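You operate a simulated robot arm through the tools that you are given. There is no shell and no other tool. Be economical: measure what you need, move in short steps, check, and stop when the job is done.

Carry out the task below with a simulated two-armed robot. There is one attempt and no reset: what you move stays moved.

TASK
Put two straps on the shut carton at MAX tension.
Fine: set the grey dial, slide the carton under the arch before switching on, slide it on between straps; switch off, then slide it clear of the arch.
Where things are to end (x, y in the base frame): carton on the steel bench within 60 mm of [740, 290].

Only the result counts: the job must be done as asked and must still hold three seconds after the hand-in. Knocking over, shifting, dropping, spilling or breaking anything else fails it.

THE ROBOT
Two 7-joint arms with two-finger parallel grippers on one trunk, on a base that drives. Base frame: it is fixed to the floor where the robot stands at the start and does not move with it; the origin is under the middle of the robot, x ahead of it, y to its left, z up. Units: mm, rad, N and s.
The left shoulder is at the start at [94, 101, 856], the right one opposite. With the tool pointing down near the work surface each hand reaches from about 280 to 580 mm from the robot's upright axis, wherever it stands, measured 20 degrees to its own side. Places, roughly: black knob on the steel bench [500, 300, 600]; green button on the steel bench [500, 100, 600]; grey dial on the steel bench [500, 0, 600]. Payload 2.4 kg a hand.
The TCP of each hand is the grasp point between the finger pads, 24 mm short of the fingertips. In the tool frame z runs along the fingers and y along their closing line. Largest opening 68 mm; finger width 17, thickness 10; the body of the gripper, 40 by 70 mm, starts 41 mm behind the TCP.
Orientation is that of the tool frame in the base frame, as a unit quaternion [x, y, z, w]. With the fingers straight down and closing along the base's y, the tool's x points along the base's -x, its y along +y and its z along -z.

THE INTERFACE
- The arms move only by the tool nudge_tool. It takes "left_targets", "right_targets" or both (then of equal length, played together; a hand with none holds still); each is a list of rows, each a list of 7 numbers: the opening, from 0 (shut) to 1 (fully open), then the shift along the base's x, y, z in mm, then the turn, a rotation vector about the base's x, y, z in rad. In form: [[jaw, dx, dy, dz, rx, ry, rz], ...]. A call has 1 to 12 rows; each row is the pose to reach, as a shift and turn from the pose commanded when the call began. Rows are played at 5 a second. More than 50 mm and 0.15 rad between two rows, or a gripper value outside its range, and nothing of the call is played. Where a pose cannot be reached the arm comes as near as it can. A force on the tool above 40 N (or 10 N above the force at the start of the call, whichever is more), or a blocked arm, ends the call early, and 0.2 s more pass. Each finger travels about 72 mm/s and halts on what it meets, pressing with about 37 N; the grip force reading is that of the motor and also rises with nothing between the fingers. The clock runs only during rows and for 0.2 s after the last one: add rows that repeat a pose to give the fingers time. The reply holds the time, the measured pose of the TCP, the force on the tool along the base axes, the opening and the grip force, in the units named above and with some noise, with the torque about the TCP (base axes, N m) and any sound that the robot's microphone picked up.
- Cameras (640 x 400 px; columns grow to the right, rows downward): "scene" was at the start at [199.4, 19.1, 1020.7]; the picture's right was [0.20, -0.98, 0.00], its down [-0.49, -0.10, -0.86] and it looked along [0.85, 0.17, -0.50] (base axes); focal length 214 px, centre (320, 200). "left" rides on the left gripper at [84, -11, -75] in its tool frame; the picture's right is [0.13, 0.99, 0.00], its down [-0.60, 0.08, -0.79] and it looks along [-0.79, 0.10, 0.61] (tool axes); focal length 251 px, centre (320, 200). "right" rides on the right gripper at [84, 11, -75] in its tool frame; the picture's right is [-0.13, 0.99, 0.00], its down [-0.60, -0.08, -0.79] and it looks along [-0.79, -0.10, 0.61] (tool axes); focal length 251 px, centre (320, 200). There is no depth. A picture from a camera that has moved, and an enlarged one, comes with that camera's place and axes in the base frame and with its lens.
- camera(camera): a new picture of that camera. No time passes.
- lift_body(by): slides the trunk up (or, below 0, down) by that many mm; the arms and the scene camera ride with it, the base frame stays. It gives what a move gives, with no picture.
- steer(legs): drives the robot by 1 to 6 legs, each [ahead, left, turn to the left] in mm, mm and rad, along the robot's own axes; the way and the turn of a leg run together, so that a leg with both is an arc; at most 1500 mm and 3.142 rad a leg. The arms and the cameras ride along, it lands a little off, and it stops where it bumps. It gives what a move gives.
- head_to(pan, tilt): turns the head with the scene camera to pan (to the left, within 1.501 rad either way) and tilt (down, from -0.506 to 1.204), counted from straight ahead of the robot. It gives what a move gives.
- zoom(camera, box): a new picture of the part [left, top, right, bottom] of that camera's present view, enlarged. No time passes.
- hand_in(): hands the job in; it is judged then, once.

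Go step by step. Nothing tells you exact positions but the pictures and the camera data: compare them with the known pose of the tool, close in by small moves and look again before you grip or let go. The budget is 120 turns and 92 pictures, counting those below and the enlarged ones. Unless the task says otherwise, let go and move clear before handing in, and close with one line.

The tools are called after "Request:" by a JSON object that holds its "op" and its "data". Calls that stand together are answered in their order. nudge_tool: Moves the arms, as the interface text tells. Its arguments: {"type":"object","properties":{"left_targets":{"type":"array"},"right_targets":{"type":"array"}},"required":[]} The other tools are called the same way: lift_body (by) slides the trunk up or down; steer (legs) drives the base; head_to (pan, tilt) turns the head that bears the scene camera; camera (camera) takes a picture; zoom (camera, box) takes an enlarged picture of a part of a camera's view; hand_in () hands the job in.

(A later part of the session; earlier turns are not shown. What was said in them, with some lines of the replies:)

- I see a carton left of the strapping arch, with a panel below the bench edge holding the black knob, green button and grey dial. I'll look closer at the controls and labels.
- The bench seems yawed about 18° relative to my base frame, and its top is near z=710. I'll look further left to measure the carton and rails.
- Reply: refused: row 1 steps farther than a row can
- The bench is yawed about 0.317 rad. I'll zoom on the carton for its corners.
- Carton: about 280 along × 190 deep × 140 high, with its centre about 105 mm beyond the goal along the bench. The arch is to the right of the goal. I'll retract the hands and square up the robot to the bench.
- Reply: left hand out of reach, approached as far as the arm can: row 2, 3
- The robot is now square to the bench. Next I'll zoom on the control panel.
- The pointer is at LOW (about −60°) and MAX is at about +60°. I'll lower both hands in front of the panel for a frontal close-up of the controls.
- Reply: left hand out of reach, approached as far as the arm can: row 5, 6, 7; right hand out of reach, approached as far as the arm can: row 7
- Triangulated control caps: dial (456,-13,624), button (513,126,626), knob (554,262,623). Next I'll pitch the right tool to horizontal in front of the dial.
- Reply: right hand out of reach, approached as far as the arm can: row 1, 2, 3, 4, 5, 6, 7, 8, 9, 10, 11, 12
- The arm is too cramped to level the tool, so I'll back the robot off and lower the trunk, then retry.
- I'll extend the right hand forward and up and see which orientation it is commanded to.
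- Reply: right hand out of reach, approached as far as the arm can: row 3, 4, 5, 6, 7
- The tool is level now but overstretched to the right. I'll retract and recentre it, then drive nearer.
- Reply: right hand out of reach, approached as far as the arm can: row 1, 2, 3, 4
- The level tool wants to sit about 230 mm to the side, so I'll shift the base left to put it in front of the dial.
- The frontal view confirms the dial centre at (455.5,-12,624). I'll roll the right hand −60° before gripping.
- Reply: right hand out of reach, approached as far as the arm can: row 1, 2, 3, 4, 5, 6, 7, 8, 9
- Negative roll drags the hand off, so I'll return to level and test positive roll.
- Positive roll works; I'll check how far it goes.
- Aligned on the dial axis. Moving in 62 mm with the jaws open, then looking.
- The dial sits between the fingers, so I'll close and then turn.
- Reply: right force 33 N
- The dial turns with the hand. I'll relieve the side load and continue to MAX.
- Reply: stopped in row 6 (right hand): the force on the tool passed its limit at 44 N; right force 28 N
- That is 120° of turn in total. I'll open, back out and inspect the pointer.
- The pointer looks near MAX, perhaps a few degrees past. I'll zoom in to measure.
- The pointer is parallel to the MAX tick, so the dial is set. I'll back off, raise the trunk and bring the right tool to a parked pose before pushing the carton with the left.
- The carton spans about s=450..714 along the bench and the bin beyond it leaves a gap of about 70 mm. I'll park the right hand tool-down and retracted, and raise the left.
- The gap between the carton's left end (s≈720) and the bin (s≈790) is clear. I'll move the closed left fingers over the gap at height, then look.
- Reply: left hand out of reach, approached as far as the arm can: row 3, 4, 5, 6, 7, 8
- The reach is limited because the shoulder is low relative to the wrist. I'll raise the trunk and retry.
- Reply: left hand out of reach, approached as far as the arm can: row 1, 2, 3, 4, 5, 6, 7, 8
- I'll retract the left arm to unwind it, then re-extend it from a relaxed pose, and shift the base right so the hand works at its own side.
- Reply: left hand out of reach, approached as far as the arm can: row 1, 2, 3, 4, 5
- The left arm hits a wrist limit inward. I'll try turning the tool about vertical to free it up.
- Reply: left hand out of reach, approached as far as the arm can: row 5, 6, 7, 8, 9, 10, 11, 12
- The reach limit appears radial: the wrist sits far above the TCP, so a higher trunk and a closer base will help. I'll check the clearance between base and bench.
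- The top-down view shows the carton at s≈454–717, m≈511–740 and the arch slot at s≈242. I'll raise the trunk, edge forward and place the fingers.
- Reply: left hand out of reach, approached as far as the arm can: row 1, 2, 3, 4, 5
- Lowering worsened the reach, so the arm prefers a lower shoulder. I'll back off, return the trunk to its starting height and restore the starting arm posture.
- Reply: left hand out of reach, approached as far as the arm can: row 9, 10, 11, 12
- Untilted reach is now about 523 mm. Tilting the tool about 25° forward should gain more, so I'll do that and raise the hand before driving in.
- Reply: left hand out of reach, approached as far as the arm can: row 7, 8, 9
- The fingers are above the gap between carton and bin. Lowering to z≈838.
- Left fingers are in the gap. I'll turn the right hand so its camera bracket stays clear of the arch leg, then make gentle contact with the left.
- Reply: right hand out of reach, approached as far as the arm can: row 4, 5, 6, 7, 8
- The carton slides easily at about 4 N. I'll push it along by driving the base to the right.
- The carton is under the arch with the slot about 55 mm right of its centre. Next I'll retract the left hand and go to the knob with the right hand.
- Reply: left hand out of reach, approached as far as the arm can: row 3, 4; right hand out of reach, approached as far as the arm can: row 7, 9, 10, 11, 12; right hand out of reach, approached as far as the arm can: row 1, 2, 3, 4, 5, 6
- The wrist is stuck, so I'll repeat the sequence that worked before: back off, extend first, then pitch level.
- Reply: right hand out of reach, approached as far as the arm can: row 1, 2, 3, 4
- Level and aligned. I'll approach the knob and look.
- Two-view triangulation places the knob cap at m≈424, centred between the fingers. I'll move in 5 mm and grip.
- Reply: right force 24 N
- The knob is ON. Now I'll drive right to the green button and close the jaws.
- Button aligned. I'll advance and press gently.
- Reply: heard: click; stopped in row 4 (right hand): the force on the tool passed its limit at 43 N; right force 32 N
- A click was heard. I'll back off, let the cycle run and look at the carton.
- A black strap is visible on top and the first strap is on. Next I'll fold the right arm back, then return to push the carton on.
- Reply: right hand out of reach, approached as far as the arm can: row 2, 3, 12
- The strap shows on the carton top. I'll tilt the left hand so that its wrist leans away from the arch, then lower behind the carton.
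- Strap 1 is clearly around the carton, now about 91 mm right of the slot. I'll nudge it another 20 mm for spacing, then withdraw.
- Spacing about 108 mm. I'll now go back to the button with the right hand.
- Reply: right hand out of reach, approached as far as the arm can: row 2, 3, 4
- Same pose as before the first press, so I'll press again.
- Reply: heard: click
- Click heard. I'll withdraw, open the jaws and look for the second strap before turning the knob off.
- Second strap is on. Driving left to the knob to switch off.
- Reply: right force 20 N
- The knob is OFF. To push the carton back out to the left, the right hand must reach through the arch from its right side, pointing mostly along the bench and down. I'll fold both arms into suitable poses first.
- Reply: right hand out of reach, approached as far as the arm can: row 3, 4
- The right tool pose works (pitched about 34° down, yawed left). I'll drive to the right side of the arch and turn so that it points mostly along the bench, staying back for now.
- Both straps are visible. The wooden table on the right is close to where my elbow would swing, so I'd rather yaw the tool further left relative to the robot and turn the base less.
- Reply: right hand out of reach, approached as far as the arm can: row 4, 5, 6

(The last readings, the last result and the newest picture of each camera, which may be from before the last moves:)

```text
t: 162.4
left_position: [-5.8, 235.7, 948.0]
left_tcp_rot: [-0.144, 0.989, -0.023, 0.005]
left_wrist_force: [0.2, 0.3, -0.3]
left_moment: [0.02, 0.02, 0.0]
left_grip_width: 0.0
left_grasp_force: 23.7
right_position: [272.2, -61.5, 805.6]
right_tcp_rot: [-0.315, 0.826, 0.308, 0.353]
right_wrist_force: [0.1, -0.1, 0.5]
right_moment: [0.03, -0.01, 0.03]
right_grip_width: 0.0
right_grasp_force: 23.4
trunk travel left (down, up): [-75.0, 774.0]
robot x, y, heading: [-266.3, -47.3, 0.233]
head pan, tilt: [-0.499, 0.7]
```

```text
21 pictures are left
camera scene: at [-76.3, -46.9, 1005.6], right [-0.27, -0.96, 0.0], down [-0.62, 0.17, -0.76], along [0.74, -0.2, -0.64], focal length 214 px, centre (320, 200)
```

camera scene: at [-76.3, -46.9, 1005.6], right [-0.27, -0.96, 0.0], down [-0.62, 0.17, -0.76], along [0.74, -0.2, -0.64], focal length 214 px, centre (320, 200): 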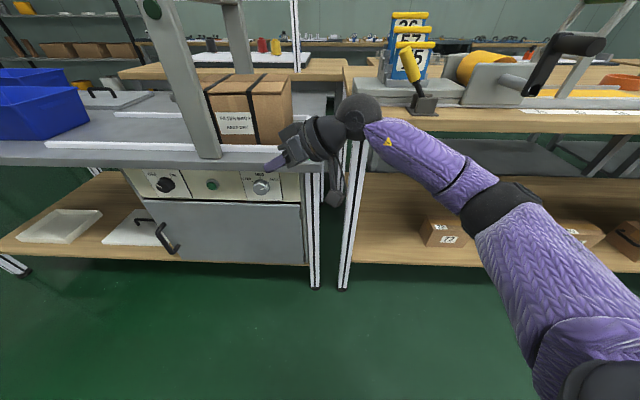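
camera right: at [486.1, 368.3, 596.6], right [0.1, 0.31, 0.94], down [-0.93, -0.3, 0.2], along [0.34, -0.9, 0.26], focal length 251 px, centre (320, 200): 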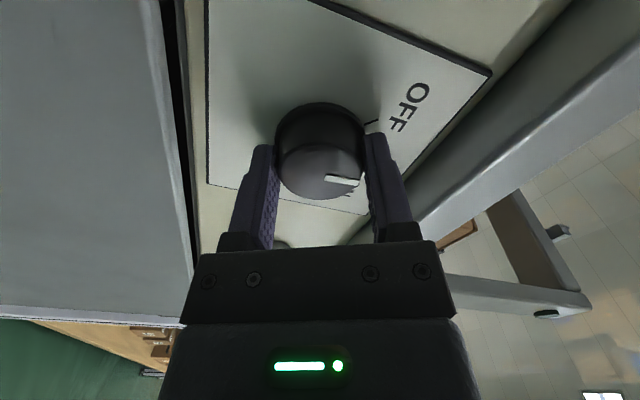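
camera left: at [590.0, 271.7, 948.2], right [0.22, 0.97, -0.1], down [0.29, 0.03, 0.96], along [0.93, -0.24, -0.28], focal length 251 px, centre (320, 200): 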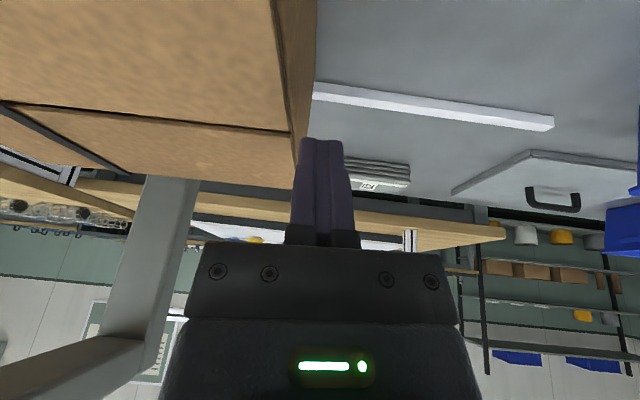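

The tool can yaw 0.85 rad left relative to the robot, so a base turn of about 0.28 rad is enough. I'll turn and approach partway, then check.

Request:
{"op": "steer", "data": {"legs": [[0, 0, -0.269], [260, 10, 0]]}}

Request:
{"op": "camera", "data": {"camera": "scene"}}

```text
t: 164.6
left_position: [178.6, 152.5, 948.2]
left_tcp_rot: [-0.005, 1.0, -0.025, 0.002]
left_wrist_force: [-0.9, 0.1, 0.1]
left_moment: [0.03, 0.03, -0.03]
left_grip_width: 0.1
left_grasp_force: 24.1
right_position: [357.4, -208.4, 804.4]
right_tcp_rot: [-0.201, 0.863, 0.26, 0.383]
right_wrist_force: [-25.3, 2.3, 7.2]
right_moment: [-0.4, -0.77, -1.25]
right_grip_width: 0.1
right_grasp_force: 23.5
trunk travel left (down, up): [-75.0, 774.0]
robot x, y, heading: [-149.3, -52.4, -0.052]
head pan, tilt: [-0.499, 0.7]
stopped in leg 2: the force on the tool passed its limit at 197 N (the readings are from after the stop); the commanded pose is now the measured one
```

```text
20 pictures are left
camera scene: at [31.2, -100.3, 1006.3], right [-0.52, -0.85, 0.0], down [-0.55, 0.34, -0.77], along [0.65, -0.4, -0.64], focal length 214 px, centre (320, 200)
```

scene: 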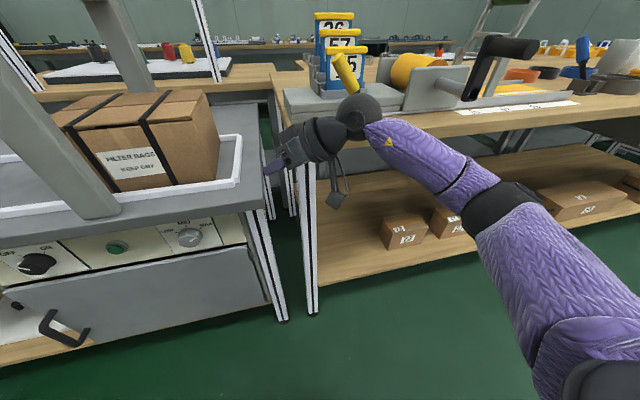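

The wrist bumped the wooden table on the right, which is taller (top ≈ 860) than I assumed. I'll back straight off and check that nothing moved.

Request:
{"op": "steer", "data": {"legs": [[-140, 0, 0]]}}

Request:
{"op": "camera", "data": {"camera": "scene"}}

```text
t: 166.0
left_position: [39.6, 159.7, 947.0]
left_tcp_rot: [-0.005, 1.0, -0.024, -0.001]
left_wrist_force: [-0.1, -0.7, -0.2]
left_moment: [-0.04, 0.0, 0.02]
left_grip_width: 0.0
left_grasp_force: 24.0
right_position: [219.1, -201.6, 804.1]
right_tcp_rot: [-0.198, 0.865, 0.26, 0.38]
right_wrist_force: [-0.8, 0.1, 0.0]
right_moment: [-0.03, 0.01, -0.02]
right_grip_width: 0.2
right_grasp_force: 23.7
trunk travel left (down, up): [-75.0, 774.0]
robot x, y, heading: [-286.5, -37.7, -0.053]
head pan, tilt: [-0.499, 0.7]
```

```text
19 pictures are left
camera scene: at [-106.2, -93.5, 1005.5], right [-0.52, -0.85, 0.0], down [-0.55, 0.34, -0.76], along [0.65, -0.4, -0.64], focal length 214 px, centre (320, 200)
```

scene: 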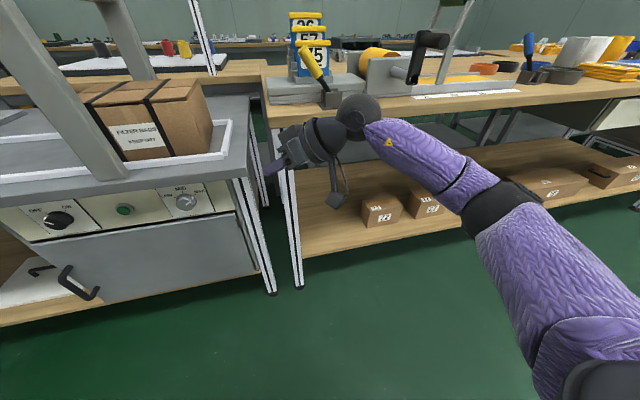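

Nothing appears disturbed. New plan: push in two stages, first from the front with the base turned slightly right so that the elbow stays clear of the table. I'll reposition while staying back.

Request:
{"op": "steer", "data": {"legs": [[0, 0, -0.513], [-97, 381, 0]]}}

Request:
{"op": "head_to", "data": {"pan": -0.1, "tilt": 0.75}}

```text
t: 169.9
left_position: [224.3, 332.6, 946.3]
left_tcp_rot: [0.258, 0.966, -0.022, -0.007]
left_wrist_force: [0.3, -0.1, 0.6]
left_moment: [0.01, 0.0, 0.0]
left_grip_width: 0.0
left_grasp_force: 24.1
right_position: [195.1, -70.7, 803.6]
right_tcp_rot: [0.036, 0.887, 0.151, 0.435]
right_wrist_force: [-0.3, -0.4, 0.6]
right_moment: [0.05, -0.01, 0.0]
right_grip_width: 0.0
right_grasp_force: 23.9
trunk travel left (down, up): [-75.0, 774.0]
robot x, y, heading: [-162.9, 326.2, -0.587]
head pan, tilt: [-0.499, 0.7]
```

```text
t: 170.8
left_position: [224.6, 332.6, 947.1]
left_tcp_rot: [0.259, 0.966, -0.022, -0.008]
left_wrist_force: [-0.5, -0.9, 0.0]
left_moment: [-0.01, -0.04, 0.05]
left_grip_width: 0.0
left_grasp_force: 23.3
right_position: [195.8, -69.8, 802.8]
right_tcp_rot: [0.035, 0.887, 0.151, 0.435]
right_wrist_force: [-0.2, 0.8, 0.1]
right_moment: [0.0, -0.03, -0.01]
right_grip_width: 0.2
right_grasp_force: 23.7
trunk travel left (down, up): [-75.0, 774.0]
robot x, y, heading: [-166.7, 324.1, -0.581]
head pan, tilt: [-0.099, 0.75]
```

Request:
{"op": "steer", "data": {"legs": [[215, 68, 0]]}}

Request:
{"op": "camera", "data": {"camera": "scene"}}

```text
t: 172.5
left_position: [437.9, 273.3, 947.0]
left_tcp_rot: [0.257, 0.966, -0.023, -0.006]
left_wrist_force: [-0.1, -0.2, -0.2]
left_moment: [0.0, 0.01, 0.02]
left_grip_width: 0.0
left_grasp_force: 23.2
right_position: [410.4, -127.9, 804.0]
right_tcp_rot: [0.034, 0.887, 0.151, 0.436]
right_wrist_force: [0.9, -0.3, -0.3]
right_moment: [0.02, -0.01, 0.04]
right_grip_width: 0.2
right_grasp_force: 23.7
trunk travel left (down, up): [-75.0, 774.0]
robot x, y, heading: [47.9, 263.4, -0.58]
head pan, tilt: [-0.099, 0.75]
```

```text
18 pictures are left
camera scene: at [207.7, 151.8, 1001.3], right [-0.63, -0.78, 0.0], down [-0.53, 0.43, -0.73], along [0.57, -0.46, -0.68], focal length 214 px, centre (320, 200)
```

scene: 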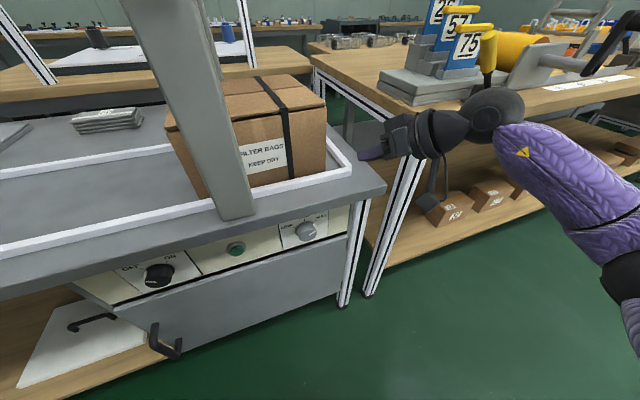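

The path is clear of the table. I'll continue forward to place the fingertips just right of the carton's end.

Request:
{"op": "steer", "data": {"legs": [[134, 38, 0]]}}

Request:
{"op": "camera", "data": {"camera": "scene"}}

```text
t: 173.8
left_position: [571.4, 231.4, 947.0]
left_tcp_rot: [0.258, 0.966, -0.023, -0.006]
left_wrist_force: [0.0, 0.1, -0.6]
left_moment: [-0.03, -0.01, -0.01]
left_grip_width: 0.0
left_grasp_force: 23.8
right_position: [543.5, -171.5, 803.0]
right_tcp_rot: [0.035, 0.887, 0.151, 0.435]
right_wrist_force: [-0.2, -0.7, 0.1]
right_moment: [-0.02, -0.03, -0.01]
right_grip_width: 0.0
right_grasp_force: 23.7
trunk travel left (down, up): [-75.0, 774.0]
robot x, y, heading: [183.7, 221.7, -0.582]
head pan, tilt: [-0.099, 0.75]
```

```text
17 pictures are left
camera scene: at [340.9, 109.7, 1001.4], right [-0.63, -0.78, 0.0], down [-0.53, 0.43, -0.73], along [0.57, -0.46, -0.68], focal length 214 px, centre (320, 200)
```

scene: 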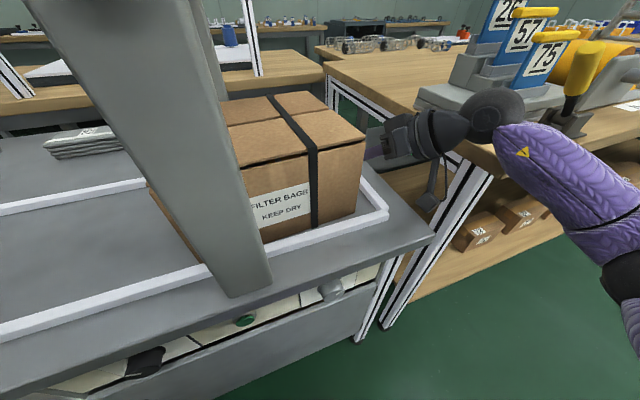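

The fingers are beside the carton's right end. Pushing left along the bench by driving.

Request:
{"op": "steer", "data": {"legs": [[-18, 67, 0]]}}

Request:
{"op": "camera", "data": {"camera": "scene"}}

```text
t: 174.8
left_position: [593.9, 295.7, 946.8]
left_tcp_rot: [0.259, 0.966, -0.023, -0.006]
left_wrist_force: [-0.2, -0.9, 0.2]
left_moment: [0.0, -0.02, 0.02]
left_grip_width: 0.1
left_grasp_force: 24.3
right_position: [564.4, -105.4, 803.8]
right_tcp_rot: [0.036, 0.887, 0.151, 0.436]
right_wrist_force: [0.6, 0.1, 0.1]
right_moment: [-0.02, 0.02, 0.04]
right_grip_width: 0.0
right_grasp_force: 23.5
trunk travel left (down, up): [-75.0, 774.0]
robot x, y, heading: [204.4, 288.9, -0.586]
head pan, tilt: [-0.099, 0.75]
```

```text
16 pictures are left
camera scene: at [362.5, 175.2, 1001.3], right [-0.63, -0.78, 0.0], down [-0.53, 0.43, -0.73], along [0.57, -0.46, -0.68], focal length 214 px, centre (320, 200)
```

scene: 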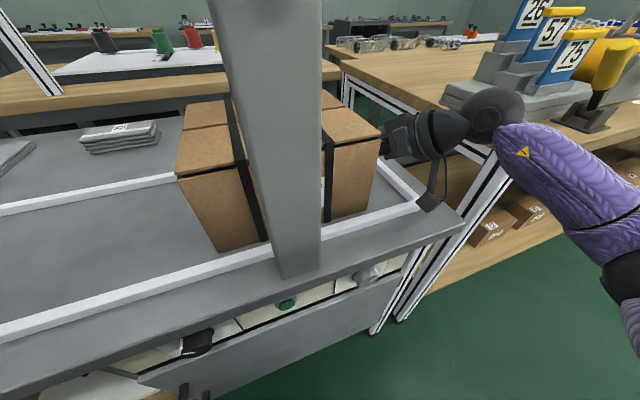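

Moving as expected. Continuing the first stage.

Request:
{"op": "steer", "data": {"legs": [[-27, 99, 0]]}}

Request:
{"op": "camera", "data": {"camera": "scene"}}

```text
t: 176.0
left_position: [626.0, 394.8, 946.4]
left_tcp_rot: [0.259, 0.966, -0.023, -0.006]
left_wrist_force: [0.4, -0.2, -0.4]
left_moment: [0.03, 0.01, 0.01]
left_grip_width: 0.1
left_grasp_force: 23.9
right_position: [595.5, -5.2, 803.6]
right_tcp_rot: [0.036, 0.887, 0.151, 0.436]
right_wrist_force: [-0.4, -0.4, 0.4]
right_moment: [-0.03, 0.0, -0.04]
right_grip_width: 0.1
right_grasp_force: 23.2
trunk travel left (down, up): [-75.0, 774.0]
robot x, y, heading: [237.2, 386.2, -0.585]
head pan, tilt: [-0.099, 0.75]
```

```text
15 pictures are left
camera scene: at [394.8, 273.8, 1001.3], right [-0.63, -0.78, 0.0], down [-0.53, 0.43, -0.73], along [0.57, -0.46, -0.68], focal length 214 px, centre (320, 200)
```

scene: 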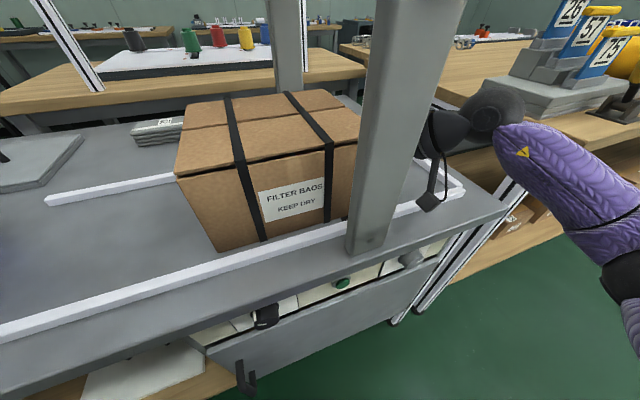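

Stage one is done: the carton's right end is about s=198. I'll withdraw clear of the leg, then turn for the stage-two reach through the arch.

Request:
{"op": "steer", "data": {"legs": [[12, -43, 0], [-289, -79, 0], [0, 0, 0.37]]}}

```text
t: 179.7
left_position: [291.1, 591.2, 947.6]
left_tcp_rot: [0.072, 0.997, -0.024, -0.002]
left_wrist_force: [0.4, -0.9, 0.1]
left_moment: [0.01, -0.02, -0.04]
left_grip_width: 0.0
left_grasp_force: 23.5
right_position: [413.7, 208.4, 804.4]
right_tcp_rot: [-0.132, 0.877, 0.231, 0.4]
right_wrist_force: [-0.6, 0.1, -0.2]
right_moment: [-0.03, 0.0, 0.0]
right_grip_width: 0.3
right_grasp_force: 23.4
trunk travel left (down, up): [-75.0, 774.0]
robot x, y, heading: [-65.7, 441.8, -0.203]
head pan, tilt: [-0.099, 0.75]
```

Request:
{"op": "steer", "data": {"legs": [[-18, -158, 0], [149, -17, 0]]}}

Request:
{"op": "camera", "data": {"camera": "scene"}}

```text
t: 182.1
left_position: [384.5, 390.4, 948.6]
left_tcp_rot: [0.073, 0.997, -0.024, -0.001]
left_wrist_force: [-0.2, -0.9, -0.5]
left_moment: [0.02, 0.03, 0.0]
left_grip_width: 0.1
left_grasp_force: 23.6
right_position: [505.3, 7.7, 803.9]
right_tcp_rot: [-0.131, 0.877, 0.229, 0.401]
right_wrist_force: [0.4, 1.1, -0.3]
right_moment: [0.01, -0.03, 0.0]
right_grip_width: 0.0
right_grasp_force: 23.7
trunk travel left (down, up): [-75.0, 774.0]
robot x, y, heading: [26.4, 243.2, -0.205]
head pan, tilt: [-0.099, 0.75]
```

```text
14 pictures are left
camera scene: at [214.9, 194.3, 1001.4], right [-0.3, -0.95, 0.0], down [-0.65, 0.21, -0.73], along [0.7, -0.22, -0.68], focal length 214 px, centre (320, 200)
```

scene: 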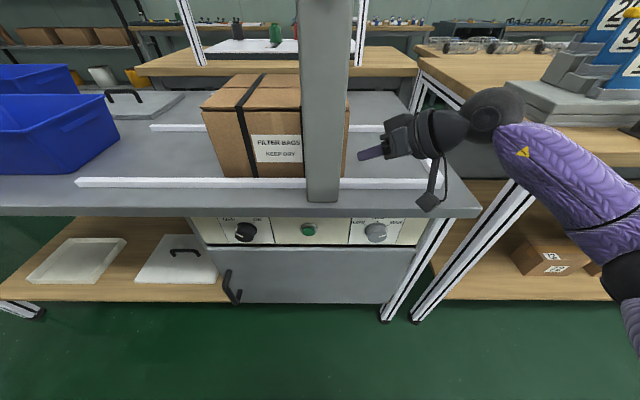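

Request:
{"op": "steer", "data": {"legs": [[134, -12, 0]]}}

Request:
{"op": "camera", "data": {"camera": "scene"}}

```text
t: 183.4
left_position: [516.8, 352.0, 947.7]
left_tcp_rot: [0.073, 0.997, -0.024, -0.001]
left_wrist_force: [0.4, 0.3, 0.3]
left_moment: [-0.05, -0.02, -0.03]
left_grip_width: 0.0
left_grasp_force: 23.9
right_position: [636.6, -31.3, 804.0]
right_tcp_rot: [-0.13, 0.877, 0.23, 0.401]
right_wrist_force: [0.3, -0.7, -0.9]
right_moment: [-0.04, 0.03, 0.03]
right_grip_width: 0.0
right_grasp_force: 24.0
trunk travel left (down, up): [-75.0, 774.0]
robot x, y, heading: [161.0, 202.4, -0.209]
head pan, tilt: [-0.099, 0.75]
```

```text
13 pictures are left
camera scene: at [346.4, 154.6, 1001.4], right [-0.3, -0.95, 0.0], down [-0.65, 0.21, -0.73], along [0.7, -0.22, -0.68], focal length 214 px, centre (320, 200)
```

scene: 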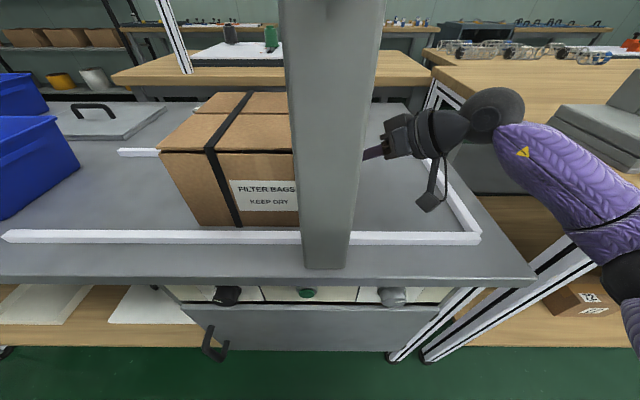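

Reaching in right of the leg behind it. Push stage two, first half.

Request:
{"op": "steer", "data": {"legs": [[34, 67, 0]]}}

Request:
{"op": "camera", "data": {"camera": "scene"}}

```text
t: 184.4
left_position: [563.4, 410.9, 947.1]
left_tcp_rot: [0.074, 0.997, -0.023, -0.001]
left_wrist_force: [0.4, 0.1, 0.5]
left_moment: [-0.02, 0.01, 0.0]
left_grip_width: 0.0
left_grasp_force: 23.4
right_position: [684.1, 26.6, 804.3]
right_tcp_rot: [-0.132, 0.877, 0.23, 0.4]
right_wrist_force: [0.3, -0.2, 0.1]
right_moment: [-0.03, 0.03, 0.03]
right_grip_width: 0.0
right_grasp_force: 24.3
trunk travel left (down, up): [-75.0, 774.0]
robot x, y, heading: [205.7, 258.8, -0.211]
head pan, tilt: [-0.099, 0.75]
```

```text
12 pictures are left
camera scene: at [393.6, 213.3, 1001.3], right [-0.3, -0.95, 0.0], down [-0.65, 0.21, -0.73], along [0.7, -0.22, -0.68], focal length 214 px, centre (320, 200)
```

scene: 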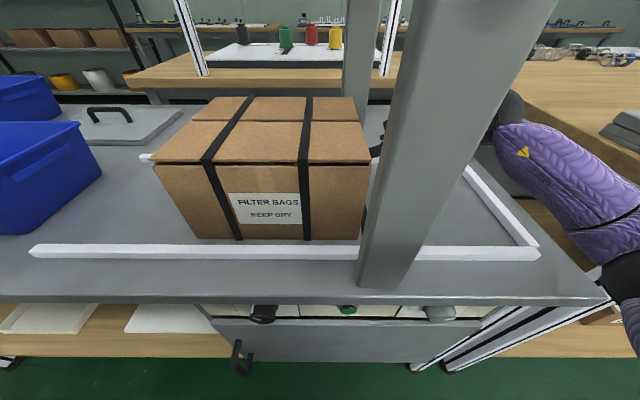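

Both straps are intact and the carton is clearing. Pushing further in.

Request:
{"op": "steer", "data": {"legs": [[17, 66, 0]]}}

Request:
{"op": "camera", "data": {"camera": "scene"}}

```text
t: 185.4
left_position: [593.9, 471.6, 946.9]
left_tcp_rot: [0.073, 0.997, -0.024, -0.002]
left_wrist_force: [-0.5, 0.1, -0.9]
left_moment: [0.01, 0.01, -0.02]
left_grip_width: 0.1
left_grasp_force: 23.9
right_position: [714.6, 87.6, 804.4]
right_tcp_rot: [-0.132, 0.877, 0.231, 0.4]
right_wrist_force: [-1.0, 0.0, 0.6]
right_moment: [0.01, 0.02, 0.0]
right_grip_width: 0.0
right_grasp_force: 23.9
trunk travel left (down, up): [-75.0, 774.0]
robot x, y, heading: [234.3, 319.0, -0.21]
head pan, tilt: [-0.099, 0.75]
```

```text
11 pictures are left
camera scene: at [423.5, 274.0, 1001.3], right [-0.3, -0.95, 0.0], down [-0.65, 0.21, -0.73], along [0.7, -0.22, -0.68], focal length 214 px, centre (320, 200)
```

scene: 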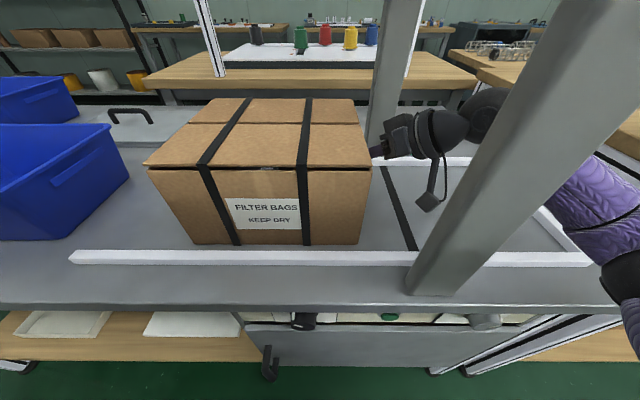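

The carton is clear of the arch with its centre near s≈460. One more 28 mm to centre it on the goal.

Request:
{"op": "steer", "data": {"legs": [[7, 28, 0]]}}

Request:
{"op": "camera", "data": {"camera": "scene"}}

```text
t: 186.3
left_position: [605.0, 497.0, 947.6]
left_tcp_rot: [0.073, 0.997, -0.024, -0.002]
left_wrist_force: [0.0, -0.1, 0.4]
left_moment: [-0.01, 0.02, 0.0]
left_grip_width: 0.0
left_grasp_force: 23.9
right_position: [725.8, 113.2, 803.4]
right_tcp_rot: [-0.131, 0.877, 0.23, 0.4]
right_wrist_force: [-0.3, 0.3, 1.0]
right_moment: [0.0, -0.03, -0.01]
right_grip_width: 0.2
right_grasp_force: 23.3
trunk travel left (down, up): [-75.0, 774.0]
robot x, y, heading: [248.9, 345.8, -0.21]
head pan, tilt: [-0.099, 0.75]
```

```text
10 pictures are left
camera scene: at [436.0, 299.3, 1001.3], right [-0.3, -0.95, 0.0], down [-0.65, 0.21, -0.73], along [0.7, -0.22, -0.68], focal length 214 px, centre (320, 200)
```

scene: 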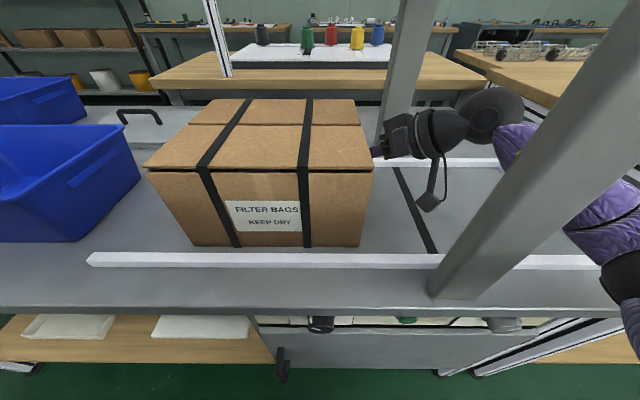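

The carton centre is about (742, 268), within tolerance and clear of the arch. I'll retrace the path to withdraw the hand.

Request:
{"op": "steer", "data": {"legs": [[-24, -94, 0], [-34, -67, 0], [-134, 12, 0], [-160, 17, 0]]}}

Request:
{"op": "head_to", "data": {"pan": 0.15, "tilt": 0.5}}

Request:
{"op": "camera", "data": {"camera": "scene"}}

```text
t: 190.0
left_position: [236.3, 437.2, 947.6]
left_tcp_rot: [0.075, 0.997, -0.024, -0.002]
left_wrist_force: [0.2, 0.6, -0.9]
left_moment: [0.02, -0.03, 0.04]
left_grip_width: 0.0
left_grasp_force: 23.3
right_position: [355.8, 53.4, 803.0]
right_tcp_rot: [-0.13, 0.878, 0.229, 0.4]
right_wrist_force: [0.7, 0.7, 0.3]
right_moment: [0.0, -0.02, -0.01]
right_grip_width: 0.0
right_grasp_force: 23.6
trunk travel left (down, up): [-75.0, 774.0]
robot x, y, heading: [-119.2, 288.8, -0.207]
head pan, tilt: [-0.099, 0.75]
```

```text
t: 190.7
left_position: [235.7, 438.5, 947.0]
left_tcp_rot: [0.074, 0.997, -0.024, -0.002]
left_wrist_force: [0.2, 0.2, -0.4]
left_moment: [0.0, -0.02, 0.01]
left_grip_width: 0.0
left_grasp_force: 23.6
right_position: [355.5, 53.6, 803.8]
right_tcp_rot: [-0.13, 0.878, 0.229, 0.399]
right_wrist_force: [0.5, -0.3, 0.2]
right_moment: [0.02, 0.0, -0.01]
right_grip_width: 0.0
right_grasp_force: 23.6
trunk travel left (down, up): [-75.0, 774.0]
robot x, y, heading: [-121.4, 291.1, -0.21]
head pan, tilt: [0.15, 0.499]
```

```text
9 pictures are left
camera scene: at [77.4, 260.7, 1023.2], right [-0.06, -1.0, 0.0], down [-0.48, 0.03, -0.88], along [0.88, -0.05, -0.48], focal length 214 px, centre (320, 200)
```

scene: 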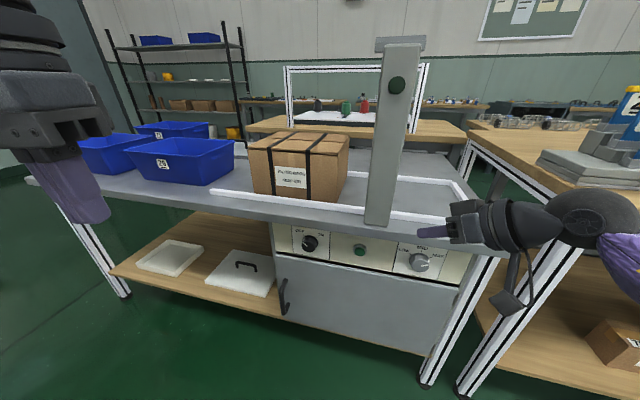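

Request:
{"op": "zoom", "data": {"camera": "scene", "box": [220, 110, 480, 280]}}

```text
2.35 times, centred on (350, 195) of scene
camera zoom: at [77.4, 260.7, 1023.2], right [-0.06, -1.0, 0.0], down [-0.48, 0.03, -0.88], along [0.88, -0.05, -0.48], focal length 505 px, centre (249, 212)
```

zoom: 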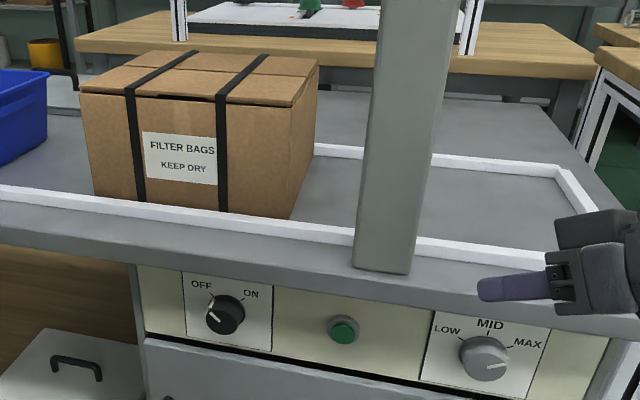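

The carton carries two straps and sits at about (740, 268), within the 60 mm allowed. The dial points to MAX and the knob to OFF, and both hands are clear. Handing in.

Request:
{"op": "hand_in", "data": {}}

```text
The job is handed in.
```

I put two straps on the carton with the dial at MAX, switched the machine off and slid the carton clear of the arch. It rests at about (740, 268), roughly 22 mm from the target. While moving in for the push back, my right hand bumped the wooden table to the right at 197 N. In the pictures nothing appeared to have shifted or fallen.
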